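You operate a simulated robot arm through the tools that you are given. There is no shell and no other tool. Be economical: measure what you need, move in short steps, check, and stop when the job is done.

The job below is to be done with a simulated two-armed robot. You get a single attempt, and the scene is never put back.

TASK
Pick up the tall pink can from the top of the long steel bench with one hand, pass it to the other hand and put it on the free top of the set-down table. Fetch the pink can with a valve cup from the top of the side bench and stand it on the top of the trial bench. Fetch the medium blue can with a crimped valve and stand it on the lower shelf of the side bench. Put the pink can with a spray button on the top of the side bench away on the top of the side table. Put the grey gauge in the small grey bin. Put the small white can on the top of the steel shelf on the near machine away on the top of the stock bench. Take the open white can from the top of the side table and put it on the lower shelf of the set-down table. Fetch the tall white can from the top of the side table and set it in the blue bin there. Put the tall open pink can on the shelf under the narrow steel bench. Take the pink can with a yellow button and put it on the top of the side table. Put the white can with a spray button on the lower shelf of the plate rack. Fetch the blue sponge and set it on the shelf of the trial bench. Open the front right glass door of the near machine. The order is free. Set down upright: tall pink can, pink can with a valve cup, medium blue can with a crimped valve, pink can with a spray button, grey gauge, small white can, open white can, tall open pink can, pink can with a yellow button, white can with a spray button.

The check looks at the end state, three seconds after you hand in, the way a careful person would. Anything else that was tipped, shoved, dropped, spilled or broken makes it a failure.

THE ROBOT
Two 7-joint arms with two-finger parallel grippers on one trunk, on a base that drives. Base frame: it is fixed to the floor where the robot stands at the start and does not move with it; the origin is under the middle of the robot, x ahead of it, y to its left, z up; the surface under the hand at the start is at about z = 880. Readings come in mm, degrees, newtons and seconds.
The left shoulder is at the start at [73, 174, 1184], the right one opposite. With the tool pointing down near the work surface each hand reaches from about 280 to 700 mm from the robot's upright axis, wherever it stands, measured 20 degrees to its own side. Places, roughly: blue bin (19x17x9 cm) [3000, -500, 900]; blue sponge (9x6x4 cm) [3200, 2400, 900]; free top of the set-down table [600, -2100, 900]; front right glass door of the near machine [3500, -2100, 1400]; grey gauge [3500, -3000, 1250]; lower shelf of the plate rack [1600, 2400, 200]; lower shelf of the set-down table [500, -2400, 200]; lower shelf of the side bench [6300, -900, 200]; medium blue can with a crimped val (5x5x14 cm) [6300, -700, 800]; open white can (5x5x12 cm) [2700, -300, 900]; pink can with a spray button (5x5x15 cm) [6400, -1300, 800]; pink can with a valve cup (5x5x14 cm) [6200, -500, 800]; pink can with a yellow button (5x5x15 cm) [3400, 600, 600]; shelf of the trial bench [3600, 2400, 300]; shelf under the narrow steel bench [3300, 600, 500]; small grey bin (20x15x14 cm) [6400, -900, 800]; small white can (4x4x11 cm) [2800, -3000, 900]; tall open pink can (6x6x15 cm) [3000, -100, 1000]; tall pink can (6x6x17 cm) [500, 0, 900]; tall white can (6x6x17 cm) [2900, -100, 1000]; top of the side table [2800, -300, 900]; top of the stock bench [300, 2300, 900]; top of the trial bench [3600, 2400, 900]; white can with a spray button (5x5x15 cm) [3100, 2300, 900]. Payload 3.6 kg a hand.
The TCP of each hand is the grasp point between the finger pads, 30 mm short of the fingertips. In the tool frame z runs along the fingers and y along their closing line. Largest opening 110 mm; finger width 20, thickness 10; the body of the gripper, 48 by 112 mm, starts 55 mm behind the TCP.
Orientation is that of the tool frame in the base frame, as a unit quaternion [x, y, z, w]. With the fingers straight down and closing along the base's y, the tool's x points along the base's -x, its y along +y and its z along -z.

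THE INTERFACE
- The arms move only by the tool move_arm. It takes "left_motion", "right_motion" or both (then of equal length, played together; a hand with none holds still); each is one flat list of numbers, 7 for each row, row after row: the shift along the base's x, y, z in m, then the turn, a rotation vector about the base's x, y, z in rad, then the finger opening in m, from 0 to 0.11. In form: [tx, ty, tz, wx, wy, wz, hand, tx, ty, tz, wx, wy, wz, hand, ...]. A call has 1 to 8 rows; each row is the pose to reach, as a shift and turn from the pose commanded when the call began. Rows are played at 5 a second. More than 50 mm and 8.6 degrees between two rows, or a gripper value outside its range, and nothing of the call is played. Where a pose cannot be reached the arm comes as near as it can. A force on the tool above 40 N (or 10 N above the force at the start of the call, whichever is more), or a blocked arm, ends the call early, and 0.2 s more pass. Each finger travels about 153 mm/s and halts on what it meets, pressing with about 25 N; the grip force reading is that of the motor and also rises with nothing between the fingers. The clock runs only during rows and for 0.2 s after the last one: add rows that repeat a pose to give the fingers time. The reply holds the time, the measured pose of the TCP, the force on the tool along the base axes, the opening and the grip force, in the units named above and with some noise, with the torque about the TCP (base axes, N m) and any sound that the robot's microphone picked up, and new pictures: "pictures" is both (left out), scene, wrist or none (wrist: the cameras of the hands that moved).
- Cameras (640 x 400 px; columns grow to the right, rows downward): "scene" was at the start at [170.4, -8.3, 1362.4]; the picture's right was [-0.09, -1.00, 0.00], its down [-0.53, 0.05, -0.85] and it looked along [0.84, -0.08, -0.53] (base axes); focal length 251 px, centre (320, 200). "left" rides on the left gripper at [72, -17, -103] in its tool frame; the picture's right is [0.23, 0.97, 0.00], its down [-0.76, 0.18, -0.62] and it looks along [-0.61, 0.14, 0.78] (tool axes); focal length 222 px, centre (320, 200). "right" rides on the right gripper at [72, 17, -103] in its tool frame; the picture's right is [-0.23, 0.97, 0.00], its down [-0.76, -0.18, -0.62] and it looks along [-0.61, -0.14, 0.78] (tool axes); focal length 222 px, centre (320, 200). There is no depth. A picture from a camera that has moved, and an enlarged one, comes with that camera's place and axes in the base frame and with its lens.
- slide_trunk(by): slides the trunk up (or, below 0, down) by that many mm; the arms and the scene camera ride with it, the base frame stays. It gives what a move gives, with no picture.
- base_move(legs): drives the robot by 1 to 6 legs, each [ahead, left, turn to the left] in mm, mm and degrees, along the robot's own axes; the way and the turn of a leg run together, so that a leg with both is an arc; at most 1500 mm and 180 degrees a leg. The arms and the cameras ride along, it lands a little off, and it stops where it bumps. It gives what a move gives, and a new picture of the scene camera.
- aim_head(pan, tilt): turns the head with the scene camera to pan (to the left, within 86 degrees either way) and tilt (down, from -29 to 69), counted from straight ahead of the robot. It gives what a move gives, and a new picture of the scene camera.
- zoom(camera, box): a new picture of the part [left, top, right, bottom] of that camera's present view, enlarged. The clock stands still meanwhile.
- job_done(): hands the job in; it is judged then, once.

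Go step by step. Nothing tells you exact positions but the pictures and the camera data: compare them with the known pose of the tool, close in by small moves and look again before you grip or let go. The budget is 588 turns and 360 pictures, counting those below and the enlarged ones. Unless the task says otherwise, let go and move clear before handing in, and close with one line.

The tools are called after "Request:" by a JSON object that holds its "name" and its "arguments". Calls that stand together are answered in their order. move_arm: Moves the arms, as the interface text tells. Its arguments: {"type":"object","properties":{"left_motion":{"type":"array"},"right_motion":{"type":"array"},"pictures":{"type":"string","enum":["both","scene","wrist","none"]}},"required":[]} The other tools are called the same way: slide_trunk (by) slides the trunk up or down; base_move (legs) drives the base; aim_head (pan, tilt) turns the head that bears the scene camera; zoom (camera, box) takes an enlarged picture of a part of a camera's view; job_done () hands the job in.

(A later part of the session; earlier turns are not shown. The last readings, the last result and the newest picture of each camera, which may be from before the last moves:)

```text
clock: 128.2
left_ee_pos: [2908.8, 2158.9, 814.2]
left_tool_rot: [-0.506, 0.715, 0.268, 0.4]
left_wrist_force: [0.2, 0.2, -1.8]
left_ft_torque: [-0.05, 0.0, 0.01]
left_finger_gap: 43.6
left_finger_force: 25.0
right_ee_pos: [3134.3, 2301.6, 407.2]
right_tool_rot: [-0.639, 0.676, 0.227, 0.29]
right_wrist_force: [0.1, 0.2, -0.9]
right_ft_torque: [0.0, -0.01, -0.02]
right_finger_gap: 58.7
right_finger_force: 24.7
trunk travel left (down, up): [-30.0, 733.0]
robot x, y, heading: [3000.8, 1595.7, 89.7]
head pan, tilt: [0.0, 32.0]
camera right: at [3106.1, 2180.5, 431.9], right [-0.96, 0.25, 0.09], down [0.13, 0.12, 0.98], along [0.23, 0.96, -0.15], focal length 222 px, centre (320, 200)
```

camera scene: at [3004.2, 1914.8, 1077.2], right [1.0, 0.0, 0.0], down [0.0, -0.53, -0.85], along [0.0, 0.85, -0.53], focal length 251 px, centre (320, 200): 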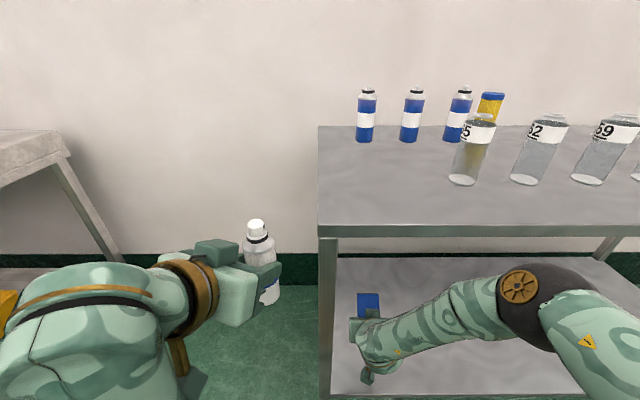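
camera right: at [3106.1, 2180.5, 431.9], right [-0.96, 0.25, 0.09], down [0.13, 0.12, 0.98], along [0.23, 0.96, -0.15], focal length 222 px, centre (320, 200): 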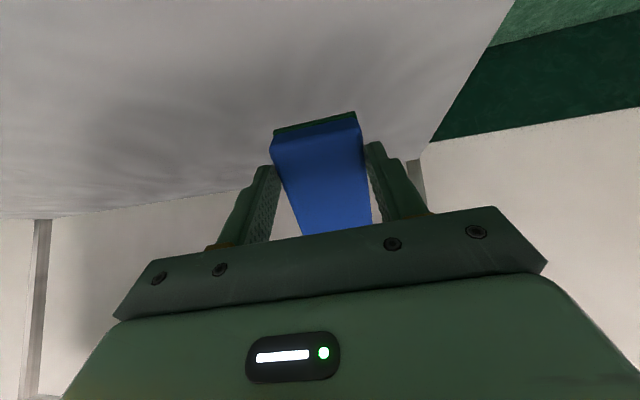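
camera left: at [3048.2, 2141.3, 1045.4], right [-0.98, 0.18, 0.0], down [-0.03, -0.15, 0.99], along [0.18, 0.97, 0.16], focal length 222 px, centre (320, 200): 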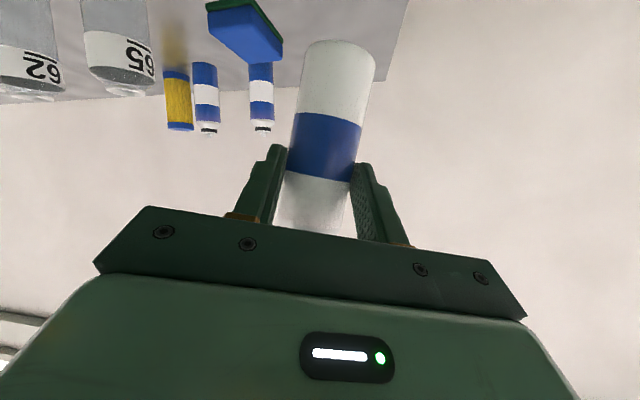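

No contact yet; the wrist view suggests the shelf is at z≈300. I'll keep lowering.

Request:
{"name": "move_arm", "arguments": {"right_motion": [0, 0, -0.02, 0, 0, 0, 0.03, 0, 0, -0.03, 0, 0, 0, 0.03, 0, 0, -0.037, 0, 0, 0, 0.03, 0, 0, -0.044, 0, 0, 0, 0.03, 0, 0, -0.05, 0, 0, 0, 0.03, 0, 0, -0.056, 0, 0, 0, 0.03, 0, 0, -0.062, 0, 0, 0, 0.03], "pictures": "wrist"}}

```text
clock: 129.8
left_ee_pos: [2908.2, 2156.4, 817.3]
left_tool_rot: [-0.505, 0.714, 0.27, 0.402]
left_wrist_force: [0.0, -0.2, -1.3]
left_ft_torque: [-0.02, 0.02, -0.01]
left_finger_gap: 43.8
left_finger_force: 25.0
right_ee_pos: [3135.0, 2303.9, 352.0]
right_tool_rot: [-0.636, 0.674, 0.233, 0.296]
right_wrist_force: [4.4, -7.6, 39.3]
right_ft_torque: [0.42, 0.05, -0.08]
right_finger_gap: 59.2
right_finger_force: 24.7
trunk travel left (down, up): [-30.0, 733.0]
robot x, y, heading: [3001.6, 1592.0, 89.7]
head pan, tilt: [0.0, 32.0]
camera right: at [3107.0, 2182.4, 374.5], right [-0.96, 0.25, 0.1], down [0.13, 0.1, 0.99], along [0.23, 0.96, -0.13], focal length 222 px, centre (320, 200)
```

right: 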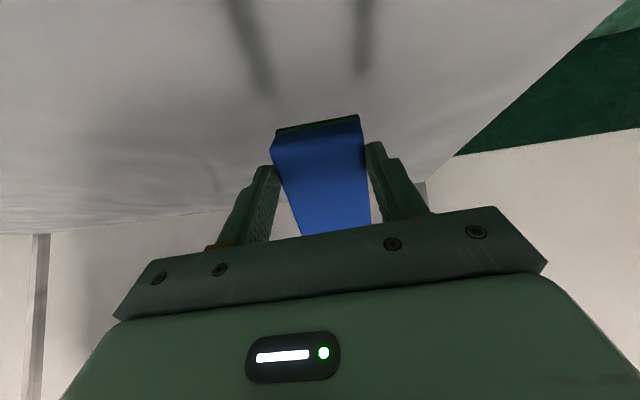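

Contact at the shelf. I'll open, back the hand out along its axis, and look.

Request:
{"name": "move_arm", "arguments": {"right_motion": [0, 0, 0.004, 0, 0, 0, 0.07, 0, 0, 0.004, 0, 0, 0, 0.1, 0, 0, 0.004, 0, 0, 0, 0.11, 0, -0.025, 0.03, 0, 0, 0, 0.11, 0, -0.05, 0.055, 0, 0, 0, 0.11, 0, -0.08, 0.08, 0, 0, 0, 0.11, 0, -0.11, 0.11, 0, 0, 0, 0.11], "pictures": "wrist"}}

```text
clock: 131.4
left_ee_pos: [2911.7, 2160.2, 813.3]
left_tool_rot: [-0.505, 0.716, 0.268, 0.4]
left_wrist_force: [-0.1, 0.3, -2.1]
left_ft_torque: [-0.05, -0.02, 0.0]
left_finger_gap: 43.8
left_finger_force: 24.6
right_ee_pos: [3101.5, 2238.8, 477.8]
right_tool_rot: [-0.635, 0.685, 0.21, 0.29]
right_wrist_force: [28.9, 10.2, -6.5]
right_ft_torque: [-0.08, 0.67, 0.52]
right_finger_gap: 96.3
right_finger_force: 0.0
right hand out of reach, approached as far as the arm can: row 4, 5, 6, 7
trunk travel left (down, up): [-30.0, 733.0]
robot x, y, heading: [3004.0, 1595.9, 89.7]
head pan, tilt: [0.0, 32.0]
camera right: at [3069.8, 2119.0, 504.0], right [-0.96, 0.27, 0.07], down [0.12, 0.14, 0.98], along [0.26, 0.95, -0.17], focal length 222 px, centre (320, 200)
```

right: 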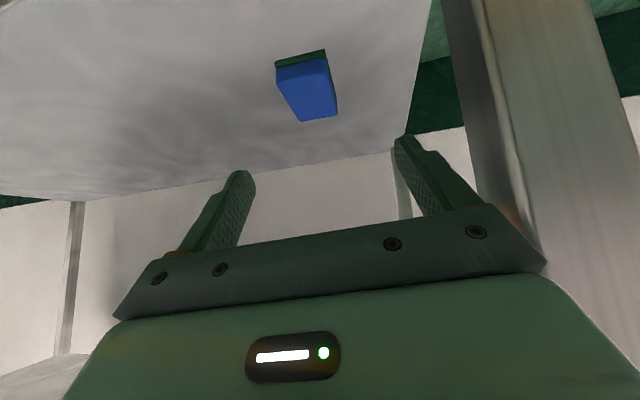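

The sponge lies on the shelf, but my hand drifted against the bench leg. I'll narrow the fingers and move away from the leg.

Request:
{"name": "move_arm", "arguments": {"right_motion": [0.01, 0, 0, 0, 0, 0, 0.06, 0.03, 0, 0, 0, 0, 0, 0.04, 0.05, 0.01, 0, 0, 0, 0, 0.04], "pictures": "wrist"}}

```text
clock: 131.8
left_ee_pos: [2910.1, 2158.7, 813.7]
left_tool_rot: [-0.504, 0.717, 0.267, 0.401]
left_wrist_force: [0.1, 0.6, -2.1]
left_ft_torque: [-0.05, 0.04, 0.02]
left_finger_gap: 43.6
left_finger_force: 24.9
right_ee_pos: [3096.7, 2238.4, 477.2]
right_tool_rot: [-0.641, 0.679, 0.214, 0.286]
right_wrist_force: [5.3, -1.3, 2.0]
right_ft_torque: [0.14, 0.48, 0.31]
right_finger_gap: 60.0
right_finger_force: 0.0
right hand out of reach, approached as far as the arm can: row 1
trunk travel left (down, up): [-30.0, 733.0]
robot x, y, heading: [3002.1, 1591.3, 89.5]
head pan, tilt: [0.0, 32.0]
stopped in row 1 (right hand): the force on the tool passed its limit at 52 N (the readings are from after the stop); the commanded pose is now the measured one
camera right: at [3067.6, 2118.5, 505.3], right [-0.96, 0.26, 0.07], down [0.12, 0.15, 0.98], along [0.24, 0.96, -0.17], focal length 222 px, centre (320, 200)
```

right: 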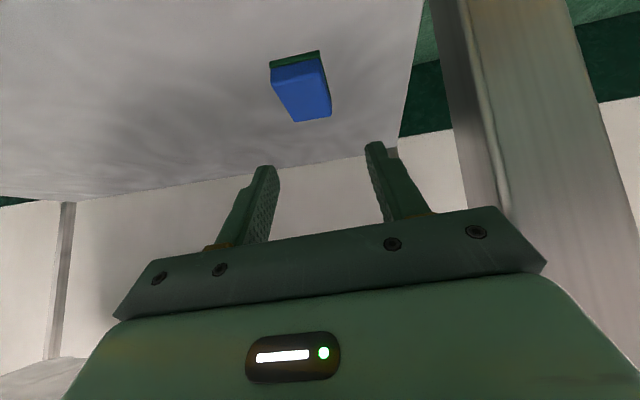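

Request:
{"name": "move_arm", "arguments": {"right_motion": [0.015, 0.005, 0, 0, 0, 0, 0.05, 0.03, 0.01, 0, 0, 0, 0, 0.05, 0.045, 0.015, -0.005, 0, 0, 0, 0.05], "pictures": "none"}}

```text
clock: 132.6
left_ee_pos: [2908.8, 2158.6, 813.4]
left_tool_rot: [-0.506, 0.716, 0.268, 0.4]
left_wrist_force: [-0.2, 0.7, -2.2]
left_ft_torque: [-0.03, 0.02, -0.03]
left_finger_gap: 43.9
left_finger_force: 25.3
right_ee_pos: [3132.4, 2264.3, 475.7]
right_tool_rot: [-0.642, 0.681, 0.209, 0.285]
right_wrist_force: [-0.3, 0.4, 0.0]
right_ft_torque: [0.01, 0.0, -0.04]
right_finger_gap: 50.2
right_finger_force: 0.1
right hand out of reach, approached as far as the arm can: row 2, 3
trunk travel left (down, up): [-30.0, 733.0]
robot x, y, heading: [2998.1, 1595.7, 89.4]
head pan, tilt: [0.0, 32.0]
```

Free again, in the lane I entered by. I'll back straight out.

Request:
{"name": "base_move", "arguments": {"legs": [[-300, 0, 0]]}}

```text
clock: 134.7
left_ee_pos: [2911.0, 1859.5, 813.1]
left_tool_rot: [-0.503, 0.718, 0.266, 0.401]
left_wrist_force: [0.4, 0.2, -1.4]
left_ft_torque: [-0.04, 0.01, -0.04]
left_finger_gap: 43.9
left_finger_force: 25.3
right_ee_pos: [3132.9, 1963.2, 477.3]
right_tool_rot: [-0.639, 0.683, 0.209, 0.285]
right_wrist_force: [-0.3, -0.4, -0.6]
right_ft_torque: [0.0, -0.01, -0.03]
right_finger_gap: 50.1
right_finger_force: 0.0
trunk travel left (down, up): [-30.0, 733.0]
robot x, y, heading: [2996.8, 1294.1, 89.2]
head pan, tilt: [0.0, 32.0]
camera scene: at [3004.3, 1613.6, 1077.5], right [1.0, -0.01, 0.0], down [-0.01, -0.53, -0.85], along [0.01, 0.85, -0.53], focal length 251 px, centre (320, 200)
```

scene: 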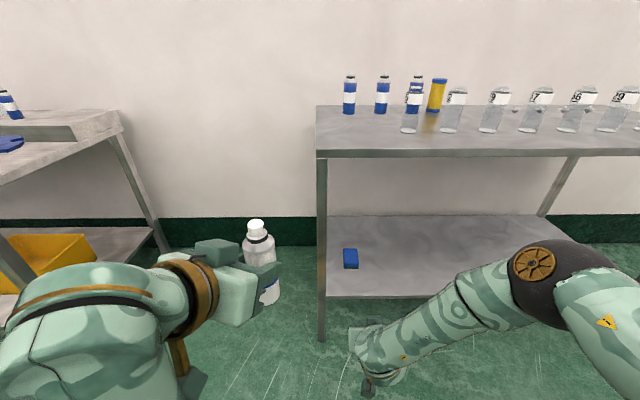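

Sponge job done and all upright. Next the plate rack on the left: strafe along to see its lower shelf.

Request:
{"name": "base_move", "arguments": {"legs": [[0, 950, 0.8]]}}

```text
clock: 139.7
left_ee_pos: [1947.4, 1871.6, 813.3]
left_tool_rot: [-0.504, 0.717, 0.267, 0.401]
left_wrist_force: [0.2, -0.6, -2.1]
left_ft_torque: [0.0, 0.03, 0.0]
left_finger_gap: 44.2
left_finger_force: 25.1
right_ee_pos: [2170.9, 1975.0, 475.5]
right_tool_rot: [-0.64, 0.681, 0.21, 0.286]
right_wrist_force: [-0.6, 0.1, -0.4]
right_ft_torque: [0.0, -0.04, -0.01]
right_finger_gap: 50.0
right_finger_force: 0.0
trunk travel left (down, up): [-30.0, 733.0]
robot x, y, heading: [2036.0, 1305.0, 89.5]
head pan, tilt: [0.0, 32.0]
camera scene: at [2042.4, 1625.6, 1077.4], right [1.0, -0.01, 0.0], down [-0.01, -0.53, -0.85], along [0.01, 0.85, -0.53], focal length 251 px, centre (320, 200)
```

scene: 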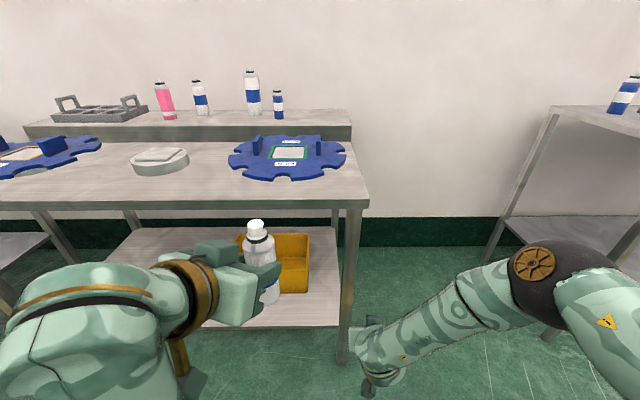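

The rack's lower shelf is at about z≈220, with free space left of the yellow bin near x≈1640. I'll strafe over, lower the left can and raise the right hand out of the way.

Request:
{"name": "base_move", "arguments": {"legs": [[0, 310, 0]]}}

Request:
{"name": "move_arm", "arguments": {"left_motion": [0, 0, -0.049, 0, 0, 0, 0.035, 0, 0, -0.098, 0, 0, 0, 0.035, 0, 0, -0.147, 0, 0, 0, 0.035, 0, 0, -0.196, 0, 0, 0, 0.035, 0, 0, -0.245, 0, 0, 0, 0.035, 0, 0, -0.294, 0, 0, 0, 0.035, 0, 0, -0.343, 0, 0, 0, 0.035, 0, 0, -0.39, 0, 0, 0, 0.035], "right_motion": [0.01, -0.005, 0.045, 0, 0, 0, 0.05, 0.02, -0.01, 0.09, 0, 0, 0, 0.05, 0.03, -0.015, 0.135, 0, 0, 0, 0.05, 0.04, -0.02, 0.18, 0, 0, 0, 0.05, 0.05, -0.025, 0.225, 0, 0, 0, 0.05, 0.05, -0.03, 0.27, 0, 0, 0, 0.05, 0.05, -0.035, 0.315, 0, 0, 0, 0.05, 0.05, -0.04, 0.36, 0, 0, 0, 0.05], "pictures": "scene"}}

```text
clock: 141.8
left_ee_pos: [1632.9, 1875.2, 814.2]
left_tool_rot: [-0.503, 0.718, 0.266, 0.401]
left_wrist_force: [-0.1, -0.1, -2.2]
left_ft_torque: [-0.06, 0.02, 0.04]
left_finger_gap: 43.7
left_finger_force: 25.0
right_ee_pos: [1855.5, 1978.4, 476.9]
right_tool_rot: [-0.639, 0.683, 0.209, 0.286]
right_wrist_force: [0.2, -0.3, -0.2]
right_ft_torque: [0.0, 0.01, -0.03]
right_finger_gap: 50.3
right_finger_force: 0.1
trunk travel left (down, up): [-30.0, 733.0]
robot x, y, heading: [1723.1, 1312.9, 89.5]
head pan, tilt: [0.0, 32.0]
camera scene: at [1727.9, 1629.3, 1077.4], right [1.0, -0.01, 0.0], down [-0.01, -0.53, -0.85], along [0.01, 0.85, -0.53], focal length 251 px, centre (320, 200)
```

scene: 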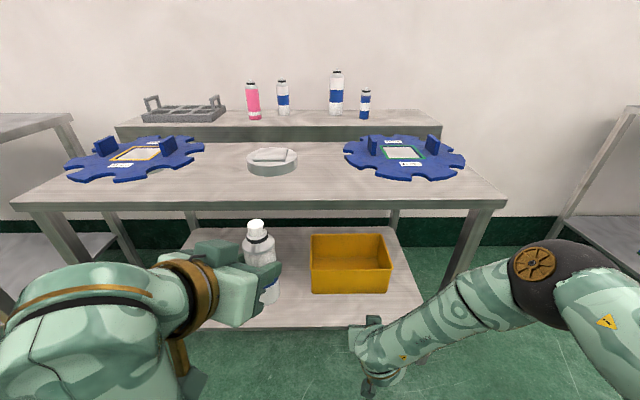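

```text
clock: 143.6
left_ee_pos: [1635.6, 1870.7, 424.4]
left_tool_rot: [-0.502, 0.718, 0.266, 0.402]
left_wrist_force: [0.0, 0.1, -2.2]
left_ft_torque: [-0.02, 0.0, 0.04]
left_finger_gap: 43.9
left_finger_force: 25.4
right_ee_pos: [1906.4, 1938.9, 835.4]
right_tool_rot: [-0.64, 0.682, 0.209, 0.284]
right_wrist_force: [-0.4, -0.1, 0.1]
right_ft_torque: [-0.01, -0.02, 0.01]
right_finger_gap: 50.0
right_finger_force: 0.1
trunk travel left (down, up): [-30.0, 733.0]
robot x, y, heading: [1719.0, 1310.6, 89.2]
head pan, tilt: [0.0, 32.0]
camera scene: at [1727.9, 1629.1, 1077.5], right [1.0, -0.01, 0.0], down [-0.01, -0.53, -0.85], along [0.01, 0.85, -0.53], focal length 251 px, centre (320, 200)
```

scene: 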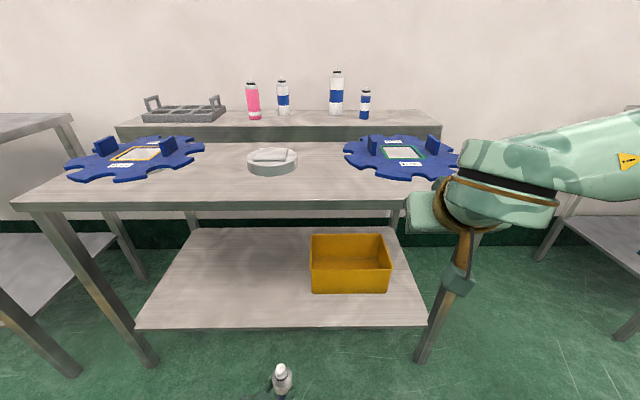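

The can hangs right in front of the shelf. I'll lower it a bit more, raise the right hand further, then drive in 355.

Request:
{"name": "move_arm", "arguments": {"left_motion": [0, 0, -0.04, 0, 0, 0, 0.035, 0, 0, -0.08, 0, 0, 0, 0.035, 0, 0, -0.114, 0, 0, 0, 0.035], "right_motion": [0, -0.02, 0.045, 0, 0, 0, 0.05, 0, -0.04, 0.09, 0, 0, 0, 0.05, 0, -0.05, 0.135, 0, 0, 0, 0.05], "pictures": "none"}}

```text
clock: 144.4
left_ee_pos: [1633.7, 1875.1, 307.0]
left_tool_rot: [-0.504, 0.717, 0.266, 0.401]
left_wrist_force: [0.4, 0.3, -1.8]
left_ft_torque: [-0.07, 0.01, -0.01]
left_finger_gap: 43.7
left_finger_force: 25.2
right_ee_pos: [1906.9, 1890.0, 970.7]
right_tool_rot: [-0.64, 0.682, 0.209, 0.285]
right_wrist_force: [0.7, -0.1, -0.1]
right_ft_torque: [-0.01, -0.03, 0.01]
right_finger_gap: 49.9
right_finger_force: 0.0
trunk travel left (down, up): [-30.0, 733.0]
robot x, y, heading: [1720.2, 1309.9, 89.3]
head pan, tilt: [0.0, 32.0]
```

Request:
{"name": "base_move", "arguments": {"legs": [[350, 0, 0]]}}

Request:
{"name": "zoom", "arguments": {"camera": "left", "box": [0, 0, 640, 400]}}

```text
clock: 146.7
left_ee_pos: [1640.0, 2225.9, 307.6]
left_tool_rot: [-0.503, 0.718, 0.266, 0.401]
left_wrist_force: [-0.2, -0.4, 5.7]
left_ft_torque: [-0.29, 0.14, 0.02]
left_finger_gap: 43.5
left_finger_force: 24.8
right_ee_pos: [1912.2, 2240.3, 970.5]
right_tool_rot: [-0.639, 0.683, 0.208, 0.287]
right_wrist_force: [-0.7, 0.0, 0.5]
right_ft_torque: [0.02, 0.01, 0.0]
right_finger_gap: 50.2
right_finger_force: 0.0
trunk travel left (down, up): [-30.0, 733.0]
robot x, y, heading: [1721.7, 1662.2, 89.2]
head pan, tilt: [0.0, 32.0]
camera scene: at [1733.3, 1979.5, 1077.7], right [1.0, -0.01, 0.0], down [-0.01, -0.53, -0.85], along [0.01, 0.85, -0.53], focal length 251 px, centre (320, 200)
```

scene: 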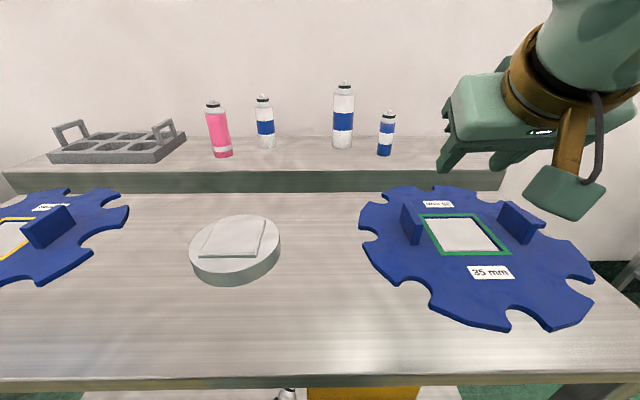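

```text
1.00 times, centred on (320, 200) of left (not enlarged: the box is as wide or as high as the picture)
camera zoom: at [1612.8, 2101.9, 303.1], right [-0.95, 0.23, -0.21], down [-0.23, -0.04, 0.97], along [0.21, 0.97, 0.09], focal length 222 px, centre (320, 200)
```

zoom: 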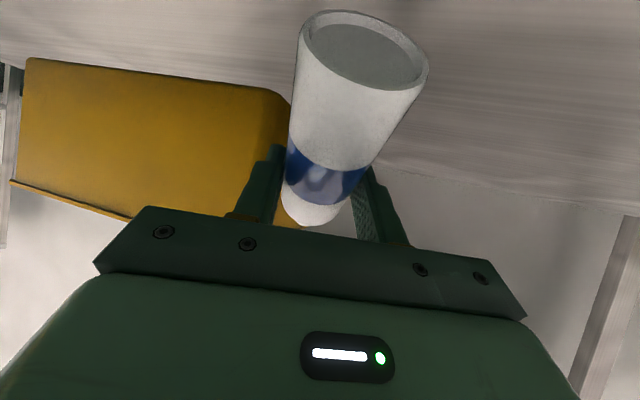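

The can touched the shelf edge and pivoted in my grip. I'll raise it slightly and measure its tilt.

Request:
{"name": "move_arm", "arguments": {"left_motion": [0, 0, 0.015, 0, 0, 0, 0.035, 0, 0, 0.03, 0, 0, 0, 0.035], "pictures": "wrist"}}

Request:
{"name": "aim_head", "arguments": {"pan": 0, "tilt": 69}}

```text
clock: 147.3
left_ee_pos: [1641.9, 2227.7, 338.5]
left_tool_rot: [-0.502, 0.718, 0.266, 0.401]
left_wrist_force: [-1.0, 0.1, -0.6]
left_ft_torque: [0.03, 0.02, -0.02]
left_finger_gap: 43.4
left_finger_force: 25.1
right_ee_pos: [1912.0, 2241.3, 969.5]
right_tool_rot: [-0.64, 0.682, 0.21, 0.285]
right_wrist_force: [0.0, 0.1, -0.1]
right_ft_torque: [0.06, -0.01, -0.01]
right_finger_gap: 50.3
right_finger_force: 0.1
trunk travel left (down, up): [-30.0, 733.0]
robot x, y, heading: [1724.1, 1658.7, 88.9]
head pan, tilt: [0.0, 32.0]
camera left: at [1613.4, 2103.7, 333.3], right [-0.95, 0.23, -0.21], down [-0.23, -0.04, 0.97], along [0.21, 0.97, 0.09], focal length 222 px, centre (320, 200)
```

left: 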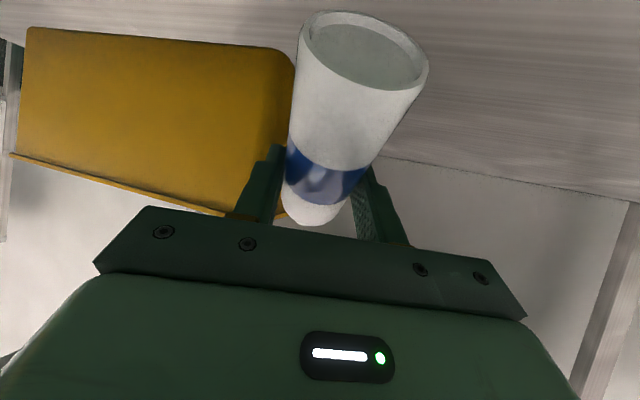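

```text
clock: 148.3
left_ee_pos: [1641.3, 2227.3, 337.4]
left_tool_rot: [-0.503, 0.717, 0.267, 0.402]
left_wrist_force: [0.3, 0.6, -2.2]
left_ft_torque: [0.04, -0.04, -0.01]
left_finger_gap: 43.5
left_finger_force: 24.8
right_ee_pos: [1911.9, 2241.4, 968.9]
right_tool_rot: [-0.638, 0.683, 0.209, 0.286]
right_wrist_force: [-1.5, 0.7, -0.6]
right_ft_torque: [-0.02, -0.02, 0.01]
right_finger_gap: 50.1
right_finger_force: 0.0
trunk travel left (down, up): [-30.0, 733.0]
robot x, y, heading: [1725.1, 1656.3, 88.9]
head pan, tilt: [0.0, 68.8]
camera scene: at [1732.7, 1946.5, 1029.2], right [1.0, -0.01, 0.0], down [-0.01, -0.93, -0.36], along [0.01, 0.36, -0.93], focal length 251 px, centre (320, 200)
```

scene: 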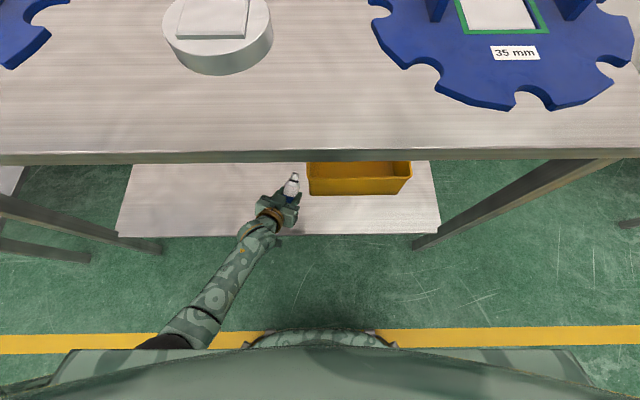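

The can leans 38° with its bottom toward me. I'll move in and left a little, touch down lightly and drag the hand back so it pivots upright.

Request:
{"name": "move_arm", "arguments": {"left_motion": [-0.015, 0.02, 0, 0, 0, 0, 0.035, -0.03, 0.04, 0, 0, 0, 0, 0.035, -0.03, 0.04, -0.02, 0, 0, 0, 0.035, -0.03, 0.04, -0.033, 0, 0, 0, 0.035, -0.034, 0.03, -0.035, 0, 0, 0, 0.035, -0.038, 0.019, -0.036, 0, 0, 0, 0.035, -0.042, 0.008, -0.037, 0, 0, 0, 0.035, -0.046, -0.002, -0.038, 0, 0, 0, 0.035], "pictures": "wrist"}}

```text
clock: 150.1
left_ee_pos: [1595.0, 2225.7, 299.5]
left_tool_rot: [-0.502, 0.718, 0.267, 0.401]
left_wrist_force: [3.2, 3.9, 16.3]
left_ft_torque: [-0.38, 0.13, 0.03]
left_finger_gap: 44.1
left_finger_force: 25.4
right_ee_pos: [1912.1, 2241.1, 971.5]
right_tool_rot: [-0.639, 0.683, 0.209, 0.286]
right_wrist_force: [0.2, 0.1, -0.3]
right_ft_torque: [-0.01, 0.02, 0.01]
right_finger_gap: 49.9
right_finger_force: 0.1
trunk travel left (down, up): [-30.0, 733.0]
robot x, y, heading: [1725.1, 1659.6, 89.1]
head pan, tilt: [0.0, 68.8]
camera left: at [1567.4, 2100.9, 293.5], right [-0.95, 0.23, -0.21], down [-0.23, -0.04, 0.97], along [0.21, 0.97, 0.09], focal length 222 px, centre (320, 200)
```

left: 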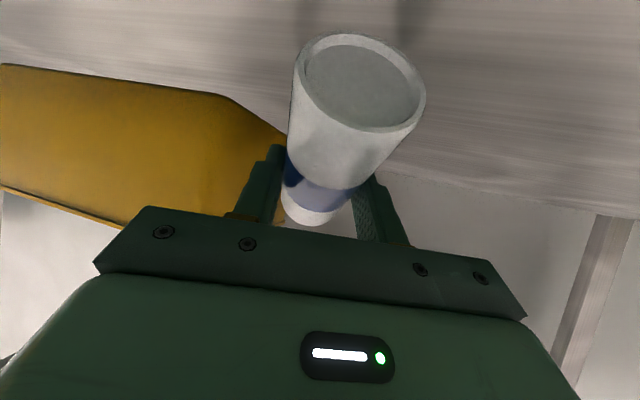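

That made the lean worse. I'll lift, back out, and instead push the can's top gently against the rack's front edge to swing it upright.

Request:
{"name": "move_arm", "arguments": {"left_motion": [0, 0, 0.02, 0, 0, 0, 0.035, 0, 0, 0.05, 0, 0, 0, 0.035], "pictures": "none"}}

Request:
{"name": "base_move", "arguments": {"legs": [[-300, 0, 0]]}}

Request:
{"name": "move_arm", "arguments": {"left_motion": [0, 0, 0.049, 0, 0, 0, 0.035, 0, 0, 0.098, 0, 0, 0, 0.035, 0, 0, 0.147, 0, 0, 0, 0.035, 0, 0, 0.196, 0, 0, 0, 0.035, 0, 0, 0.245, 0, 0, 0, 0.035, 0, 0, 0.294, 0, 0, 0, 0.035, 0, 0, 0.32, 0, 0, 0, 0.035], "pictures": "both"}}

```text
clock: 150.7
left_ee_pos: [1596.0, 2222.9, 347.7]
left_tool_rot: [-0.503, 0.719, 0.265, 0.401]
left_wrist_force: [0.2, -0.6, -1.7]
left_ft_torque: [0.03, -0.02, 0.01]
left_finger_gap: 43.7
left_finger_force: 25.3
right_ee_pos: [1911.5, 2241.0, 969.3]
right_tool_rot: [-0.64, 0.682, 0.209, 0.285]
right_wrist_force: [0.2, 0.1, -0.1]
right_ft_torque: [-0.01, 0.0, 0.0]
right_finger_gap: 50.1
right_finger_force: 0.0
trunk travel left (down, up): [-30.0, 733.0]
robot x, y, heading: [1724.5, 1658.2, 89.2]
head pan, tilt: [0.0, 68.8]
```

```text
clock: 152.7
left_ee_pos: [1592.0, 1923.0, 348.4]
left_tool_rot: [-0.503, 0.718, 0.266, 0.401]
left_wrist_force: [0.6, -0.2, -0.7]
left_ft_torque: [0.03, -0.04, -0.01]
left_finger_gap: 44.0
left_finger_force: 25.4
right_ee_pos: [1907.0, 1940.7, 969.2]
right_tool_rot: [-0.639, 0.683, 0.209, 0.286]
right_wrist_force: [0.5, -0.2, -0.5]
right_ft_torque: [0.01, 0.02, 0.0]
right_finger_gap: 50.3
right_finger_force: 0.0
trunk travel left (down, up): [-30.0, 733.0]
robot x, y, heading: [1721.4, 1362.4, 89.1]
head pan, tilt: [0.0, 68.8]
camera scene: at [1728.4, 1646.0, 1029.2], right [1.0, -0.01, 0.0], down [-0.01, -0.93, -0.36], along [0.01, 0.36, -0.93], focal length 251 px, centre (320, 200)
```

scene: 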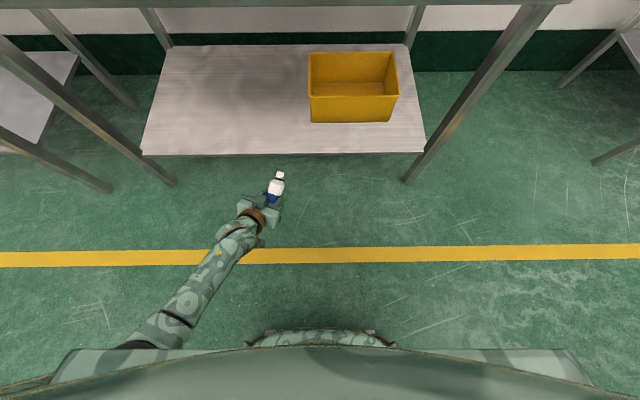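

```text
clock: 154.3
left_ee_pos: [1588.6, 1923.5, 672.2]
left_tool_rot: [-0.504, 0.717, 0.267, 0.401]
left_wrist_force: [0.8, 0.0, -2.3]
left_ft_torque: [0.01, 0.01, -0.03]
left_finger_gap: 44.0
left_finger_force: 24.5
right_ee_pos: [1906.4, 1940.6, 969.6]
right_tool_rot: [-0.639, 0.683, 0.209, 0.286]
right_wrist_force: [1.2, -0.4, 0.9]
right_ft_torque: [-0.03, -0.01, 0.0]
right_finger_gap: 50.0
right_finger_force: 0.1
trunk travel left (down, up): [-30.0, 733.0]
robot x, y, heading: [1723.2, 1358.7, 89.5]
head pan, tilt: [0.0, 68.8]
camera scene: at [1728.4, 1646.3, 1029.1], right [1.0, -0.01, 0.0], down [-0.01, -0.93, -0.36], along [0.0, 0.36, -0.93], focal length 251 px, centre (320, 200)
camera left: at [1561.2, 1798.1, 666.5], right [-0.95, 0.23, -0.21], down [-0.23, -0.04, 0.97], along [0.21, 0.97, 0.09], focal length 222 px, centre (320, 200)
```

scene: 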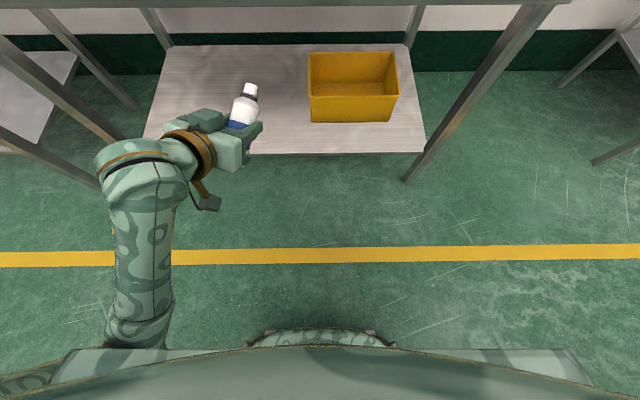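
left: 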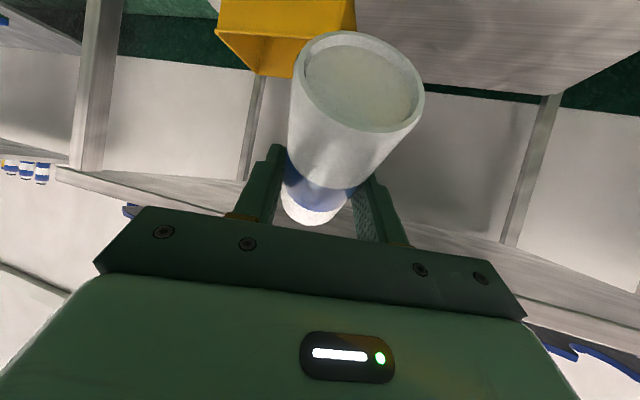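

The can leans 45°. I'll raise a bit and creep forward so its top pushes against the rack's front edge.

Request:
{"name": "move_arm", "arguments": {"left_motion": [0, 0.04, 0.015, 0, 0, 0, 0.035, 0, 0.08, 0.018, 0, 0, 0, 0.035, 0, 0.11, 0.018, 0, 0, 0, 0.035, 0, 0.125, 0.018, 0, 0, 0, 0.035, 0, 0.137, 0.018, 0, 0, 0, 0.035, 0, 0.149, 0.018, 0, 0, 0, 0.035, 0, 0.16, 0.018, 0, 0, 0, 0.035], "pictures": "wrist"}}

```text
clock: 155.9
left_ee_pos: [1592.1, 2085.1, 685.3]
left_tool_rot: [-0.504, 0.717, 0.267, 0.401]
left_wrist_force: [-0.1, 0.2, -2.8]
left_ft_torque: [0.02, 0.03, 0.01]
left_finger_gap: 43.8
left_finger_force: 24.7
right_ee_pos: [1907.7, 1941.9, 969.1]
right_tool_rot: [-0.639, 0.683, 0.208, 0.285]
right_wrist_force: [0.2, 0.3, 0.7]
right_ft_torque: [0.0, -0.03, 0.01]
right_finger_gap: 50.4
right_finger_force: 0.1
trunk travel left (down, up): [-30.0, 733.0]
robot x, y, heading: [1720.3, 1359.1, 89.2]
head pan, tilt: [0.0, 68.8]
camera left: at [1564.4, 1961.8, 681.0], right [-0.95, 0.23, -0.21], down [-0.23, -0.04, 0.97], along [0.21, 0.97, 0.09], focal length 222 px, centre (320, 200)
```

left: 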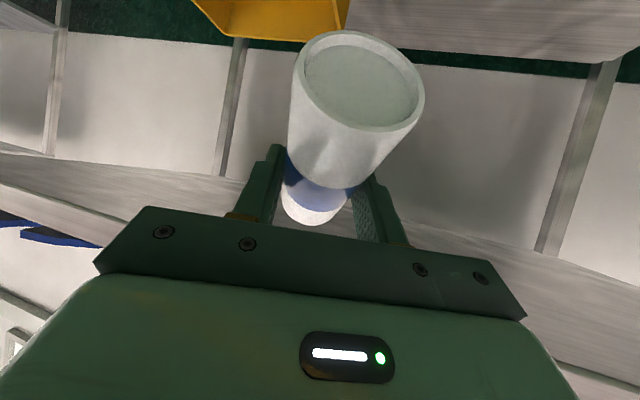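

Request:
{"name": "aim_head", "arguments": {"pan": 10, "tilt": 45}}

```text
clock: 156.8
left_ee_pos: [1591.6, 2085.9, 686.3]
left_tool_rot: [-0.503, 0.718, 0.266, 0.402]
left_wrist_force: [0.8, -0.3, -1.3]
left_ft_torque: [0.02, -0.03, 0.02]
left_finger_gap: 43.9
left_finger_force: 25.2
right_ee_pos: [1907.7, 1940.9, 970.2]
right_tool_rot: [-0.639, 0.683, 0.209, 0.286]
right_wrist_force: [-0.3, 0.0, 0.1]
right_ft_torque: [0.0, 0.0, 0.0]
right_finger_gap: 50.4
right_finger_force: 0.0
trunk travel left (down, up): [-30.0, 733.0]
robot x, y, heading: [1721.7, 1359.4, 89.3]
head pan, tilt: [10.0, 45.0]
camera scene: at [1714.6, 1670.8, 1057.9], right [0.99, 0.16, 0.0], down [0.11, -0.7, -0.71], along [-0.11, 0.7, -0.71], focal length 251 px, centre (320, 200)
```

scene: 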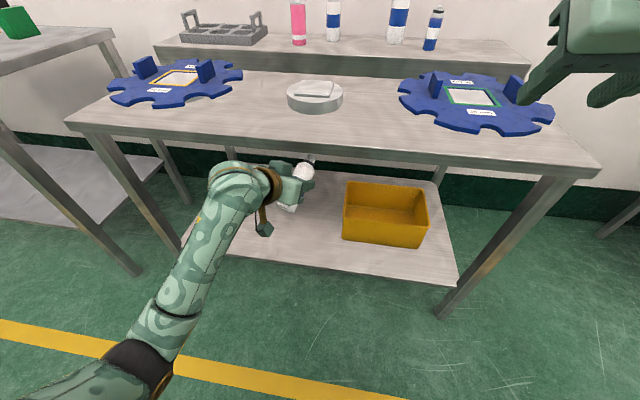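

The cap slid under the rack top. I'll back out, raise 45 mm and push again.

Request:
{"name": "move_arm", "arguments": {"left_motion": [0, -0.04, 0, 0, 0, 0, 0.035, 0, -0.08, 0, 0, 0, 0, 0.035, 0, -0.08, 0.025, 0, 0, 0, 0.035, 0, -0.08, 0.045, 0, 0, 0, 0.035, 0, -0.045, 0.045, 0, 0, 0, 0.035, 0, -0.03, 0.045, 0, 0, 0, 0.035, 0, -0.018, 0.045, 0, 0, 0, 0.035, 0, -0.006, 0.045, 0, 0, 0, 0.035], "pictures": "both"}}

```text
clock: 158.6
left_ee_pos: [1589.0, 2079.9, 728.5]
left_tool_rot: [-0.503, 0.718, 0.265, 0.401]
left_wrist_force: [1.8, -13.8, -17.7]
left_ft_torque: [-0.04, 0.02, -0.06]
left_finger_gap: 43.8
left_finger_force: 25.4
right_ee_pos: [1906.8, 1941.1, 969.1]
right_tool_rot: [-0.639, 0.683, 0.208, 0.285]
right_wrist_force: [0.4, -0.2, -0.4]
right_ft_torque: [-0.01, 0.0, 0.0]
right_finger_gap: 50.2
right_finger_force: 0.1
trunk travel left (down, up): [-30.0, 733.0]
robot x, y, heading: [1720.9, 1360.6, 88.9]
head pan, tilt: [10.0, 45.0]
camera scene: at [1714.3, 1671.2, 1057.6], right [0.99, 0.16, 0.0], down [0.11, -0.7, -0.71], along [-0.11, 0.7, -0.71], focal length 251 px, centre (320, 200)
camera left: at [1561.7, 1955.9, 723.4], right [-0.95, 0.23, -0.21], down [-0.23, -0.04, 0.97], along [0.21, 0.97, 0.09], focal length 222 px, centre (320, 200)
```

scene: 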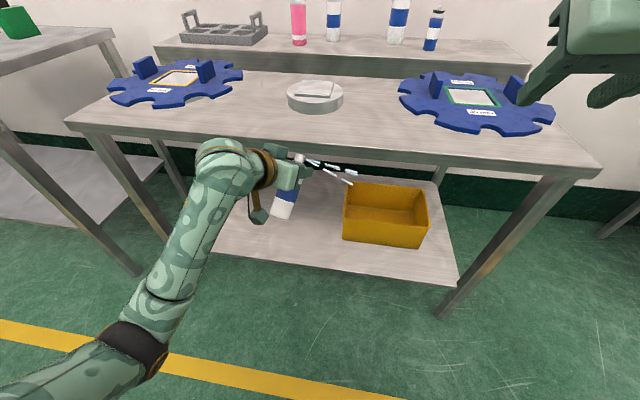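
left: 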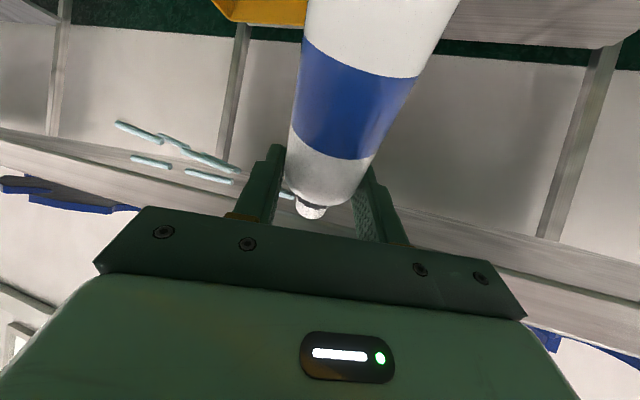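

The button was pressed against the edge. I'm backing off at once.

Request:
{"name": "move_arm", "arguments": {"left_motion": [0, -0.03, 0, 0, 0, 0, 0.035, 0, -0.07, 0, 0, 0, 0, 0.035, 0, -0.11, 0, 0, 0, 0, 0.035], "pictures": "both"}}

```text
clock: 159.4
left_ee_pos: [1590.4, 1969.2, 731.1]
left_tool_rot: [-0.502, 0.718, 0.266, 0.403]
left_wrist_force: [0.3, 0.7, -1.0]
left_ft_torque: [0.07, -0.01, 0.0]
left_finger_gap: 43.8
left_finger_force: 25.0
right_ee_pos: [1908.0, 1941.7, 969.8]
right_tool_rot: [-0.64, 0.682, 0.21, 0.285]
right_wrist_force: [0.2, 0.8, 0.0]
right_ft_torque: [0.02, 0.01, 0.02]
right_finger_gap: 50.1
right_finger_force: 0.0
trunk travel left (down, up): [-30.0, 733.0]
robot x, y, heading: [1720.5, 1356.2, 89.2]
head pan, tilt: [10.0, 45.0]
camera scene: at [1714.6, 1670.6, 1058.1], right [0.99, 0.16, 0.0], down [0.11, -0.7, -0.71], along [-0.11, 0.7, -0.71], focal length 251 px, centre (320, 200)
camera left: at [1562.8, 1844.5, 726.4], right [-0.95, 0.23, -0.21], down [-0.23, -0.04, 0.97], along [0.21, 0.97, 0.09], focal length 222 px, centre (320, 200)
```

scene: 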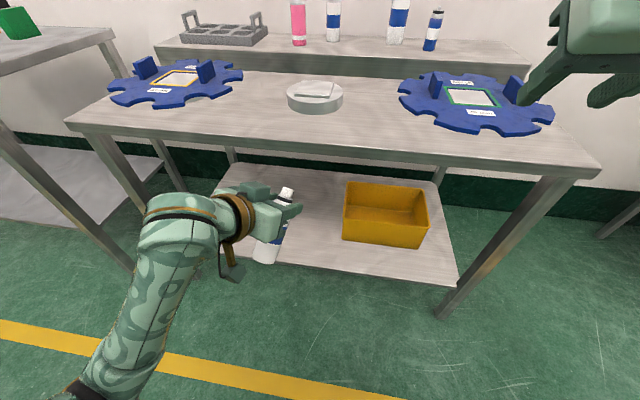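
left: 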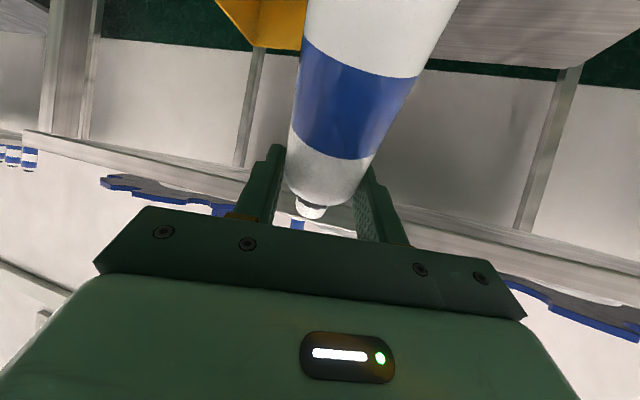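

The spray stopped. The can is now held near its top, leaning about 35°; pitching the hand up 35° will make it vertical with enough clearance below, so I do that here in free space.

Request:
{"name": "move_arm", "arguments": {"left_motion": [0, -0.01, 0, 0.12, -0.022, 0, 0.035, 0, -0.02, 0, 0.24, -0.044, 0, 0.035, 0, -0.03, 0, 0.36, -0.066, 0, 0.035, 0, -0.04, 0, 0.48, -0.088, 0, 0.035, 0, -0.04, 0, 0.6, -0.11, 0, 0.035], "pictures": "both"}}

```text
clock: 160.6
left_ee_pos: [1590.9, 1928.8, 730.5]
left_tool_rot: [-0.375, 0.584, 0.44, 0.57]
left_wrist_force: [-0.2, -0.1, -0.8]
left_ft_torque: [0.0, -0.01, 0.02]
left_finger_gap: 43.7
left_finger_force: 25.1
right_ee_pos: [1907.6, 1941.5, 970.0]
right_tool_rot: [-0.639, 0.683, 0.209, 0.286]
right_wrist_force: [-0.6, -0.1, 0.2]
right_ft_torque: [0.0, -0.01, 0.01]
right_finger_gap: 50.1
right_finger_force: 0.1
trunk travel left (down, up): [-30.0, 733.0]
robot x, y, heading: [1720.1, 1356.9, 89.1]
head pan, tilt: [10.0, 45.0]
camera scene: at [1714.6, 1670.7, 1058.0], right [0.99, 0.16, 0.0], down [0.11, -0.7, -0.71], along [-0.11, 0.7, -0.71], focal length 251 px, centre (320, 200)
camera left: at [1567.5, 1829.7, 654.1], right [-0.93, 0.34, -0.14], down [-0.32, -0.58, 0.75], along [0.17, 0.74, 0.64], focal length 222 px, centre (320, 200)
```

scene: 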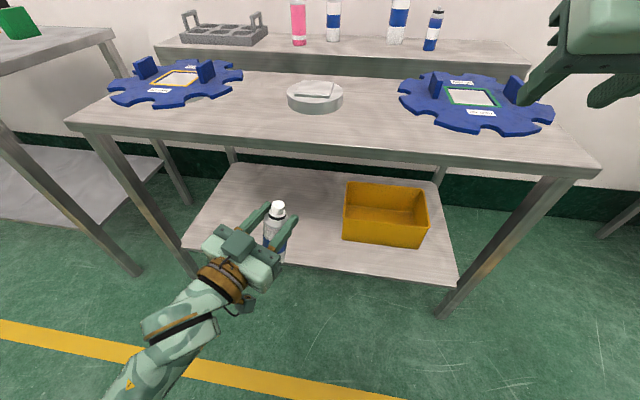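
left: 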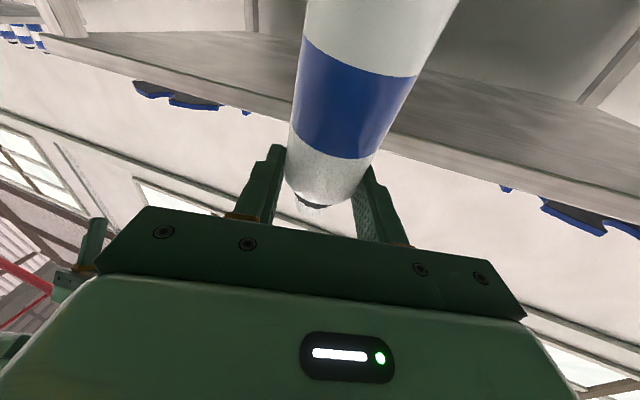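

Request:
{"name": "zoom", "arguments": {"camera": "scene", "box": [200, 180, 360, 280]}}

```text
4.00 times, centred on (280, 230) of scene
camera zoom: at [1714.6, 1670.7, 1058.0], right [0.99, 0.16, 0.0], down [0.11, -0.7, -0.71], along [-0.11, 0.7, -0.71], focal length 1004 px, centre (480, 80)
```

zoom: 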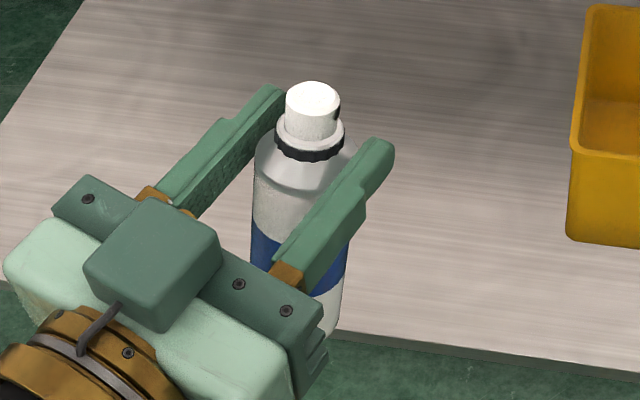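

The can is nearly vertical with a 5° roll. I'll correct the roll while lowering to just above shelf height in front of the rack.

Request:
{"name": "move_arm", "arguments": {"left_motion": [0, 0, -0.045, -0.015, -0.045, 0, 0.035, 0, 0, -0.09, -0.031, -0.09, 0, 0.035, 0, 0, -0.135, -0.031, -0.09, 0, 0.035, 0, 0, -0.18, -0.031, -0.09, 0, 0.035, 0, 0, -0.225, -0.031, -0.09, 0, 0.035, 0, 0, -0.27, -0.031, -0.09, 0, 0.035, 0, 0, -0.315, -0.031, -0.09, 0, 0.035], "pictures": "both"}}

```text
clock: 162.2
left_ee_pos: [1592.1, 1931.1, 418.9]
left_tool_rot: [-0.404, 0.564, 0.413, 0.59]
left_wrist_force: [-0.2, 0.0, -3.0]
left_ft_torque: [0.0, -0.04, 0.04]
left_finger_gap: 43.8
left_finger_force: 25.1
right_ee_pos: [1907.1, 1941.3, 970.4]
right_tool_rot: [-0.639, 0.683, 0.208, 0.286]
right_wrist_force: [0.2, -0.6, 0.6]
right_ft_torque: [-0.01, 0.03, -0.01]
right_finger_gap: 50.1
right_finger_force: 0.1
trunk travel left (down, up): [-30.0, 733.0]
robot x, y, heading: [1723.5, 1354.5, 89.1]
head pan, tilt: [10.0, 45.0]
camera scene: at [1714.6, 1670.9, 1057.9], right [0.99, 0.16, 0.0], down [0.11, -0.7, -0.71], along [-0.11, 0.7, -0.71], focal length 251 px, centre (320, 200)
camera left: at [1576.4, 1830.3, 343.5], right [-0.91, 0.33, -0.24], down [-0.39, -0.55, 0.74], along [0.11, 0.76, 0.63], focal length 222 px, centre (320, 200)
```

scene: 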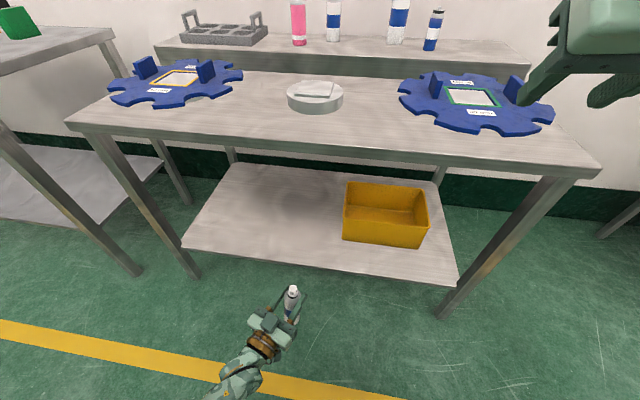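
left: 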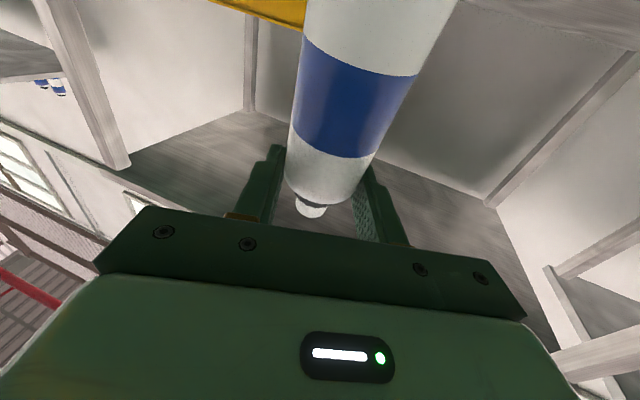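

Good. I'll drive in 265 mm with the can well above the shelf.

Request:
{"name": "base_move", "arguments": {"legs": [[268, 0, 0]]}}

Request:
{"name": "aim_head", "arguments": {"pan": 8, "tilt": 69}}

```text
clock: 164.1
left_ee_pos: [1594.2, 2198.1, 418.7]
left_tool_rot: [-0.405, 0.564, 0.413, 0.59]
left_wrist_force: [-0.1, -0.8, -1.3]
left_ft_torque: [0.02, -0.01, -0.01]
left_finger_gap: 43.8
left_finger_force: 25.1
right_ee_pos: [1909.6, 2209.7, 970.2]
right_tool_rot: [-0.641, 0.682, 0.209, 0.285]
right_wrist_force: [0.0, 0.4, -0.5]
right_ft_torque: [0.01, 0.02, 0.02]
right_finger_gap: 50.0
right_finger_force: 0.1
trunk travel left (down, up): [-30.0, 733.0]
robot x, y, heading: [1728.6, 1628.0, 89.3]
head pan, tilt: [10.0, 45.0]
camera scene: at [1717.4, 1939.0, 1057.9], right [0.99, 0.16, 0.0], down [0.11, -0.7, -0.71], along [-0.11, 0.7, -0.71], focal length 251 px, centre (320, 200)
```

scene: 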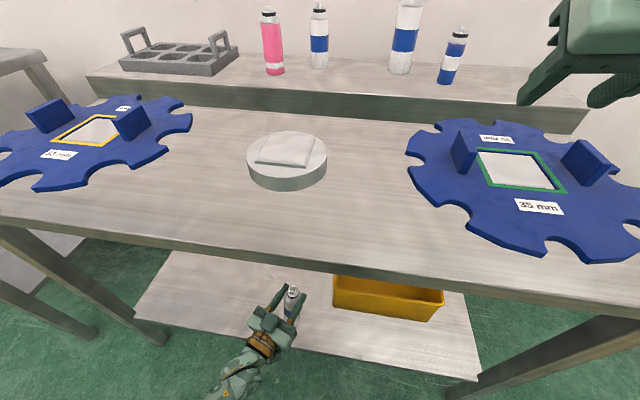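

```text
clock: 165.0
left_ee_pos: [1594.5, 2199.3, 419.2]
left_tool_rot: [-0.404, 0.564, 0.413, 0.59]
left_wrist_force: [0.3, -1.1, -2.6]
left_ft_torque: [0.01, 0.0, 0.02]
left_finger_gap: 43.9
left_finger_force: 24.9
right_ee_pos: [1909.0, 2209.5, 970.3]
right_tool_rot: [-0.639, 0.683, 0.209, 0.285]
right_wrist_force: [0.5, 0.3, -0.6]
right_ft_torque: [0.0, 0.02, 0.02]
right_finger_gap: 50.1
right_finger_force: 0.0
trunk travel left (down, up): [-30.0, 733.0]
robot x, y, heading: [1725.2, 1628.8, 89.4]
head pan, tilt: [8.0, 68.8]
camera scene: at [1723.4, 1914.0, 1029.2], right [0.99, 0.13, 0.0], down [0.12, -0.92, -0.36], along [-0.05, 0.36, -0.93], focal length 251 px, centre (320, 200)
```

scene: 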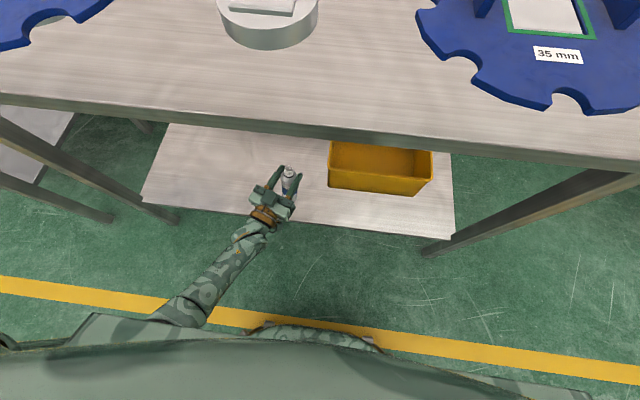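

Over the shelf, clear of the bin. I'll lower slowly until I feel the shelf.

Request:
{"name": "move_arm", "arguments": {"left_motion": [0, 0, -0.03, 0, 0, 0, 0.035, 0, 0, -0.055, 0, 0, 0, 0.035, 0, 0, -0.062, 0, 0, 0, 0.035, 0, 0, -0.067, 0, 0, 0, 0.035, 0, 0, -0.072, 0, 0, 0, 0.035], "pictures": "wrist"}}

```text
clock: 166.2
left_ee_pos: [1594.4, 2199.0, 351.5]
left_tool_rot: [-0.403, 0.561, 0.415, 0.592]
left_wrist_force: [-1.1, -3.0, 21.6]
left_ft_torque: [-0.11, 0.18, 0.0]
left_finger_gap: 43.8
left_finger_force: 25.3
right_ee_pos: [1910.6, 2207.2, 970.9]
right_tool_rot: [-0.639, 0.682, 0.21, 0.286]
right_wrist_force: [0.4, -0.1, -0.3]
right_ft_torque: [-0.01, 0.0, -0.03]
right_finger_gap: 50.3
right_finger_force: 0.1
trunk travel left (down, up): [-30.0, 733.0]
robot x, y, heading: [1728.1, 1627.6, 89.4]
head pan, tilt: [8.0, 68.8]
camera left: at [1578.8, 2099.9, 275.2], right [-0.91, 0.33, -0.24], down [-0.39, -0.56, 0.73], along [0.11, 0.76, 0.64], focal length 222 px, centre (320, 200)
```

left: 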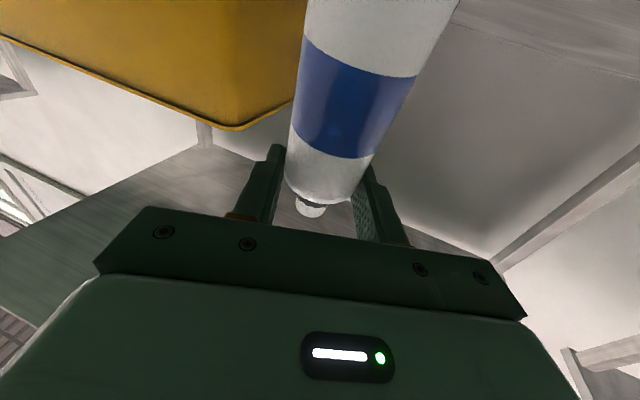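

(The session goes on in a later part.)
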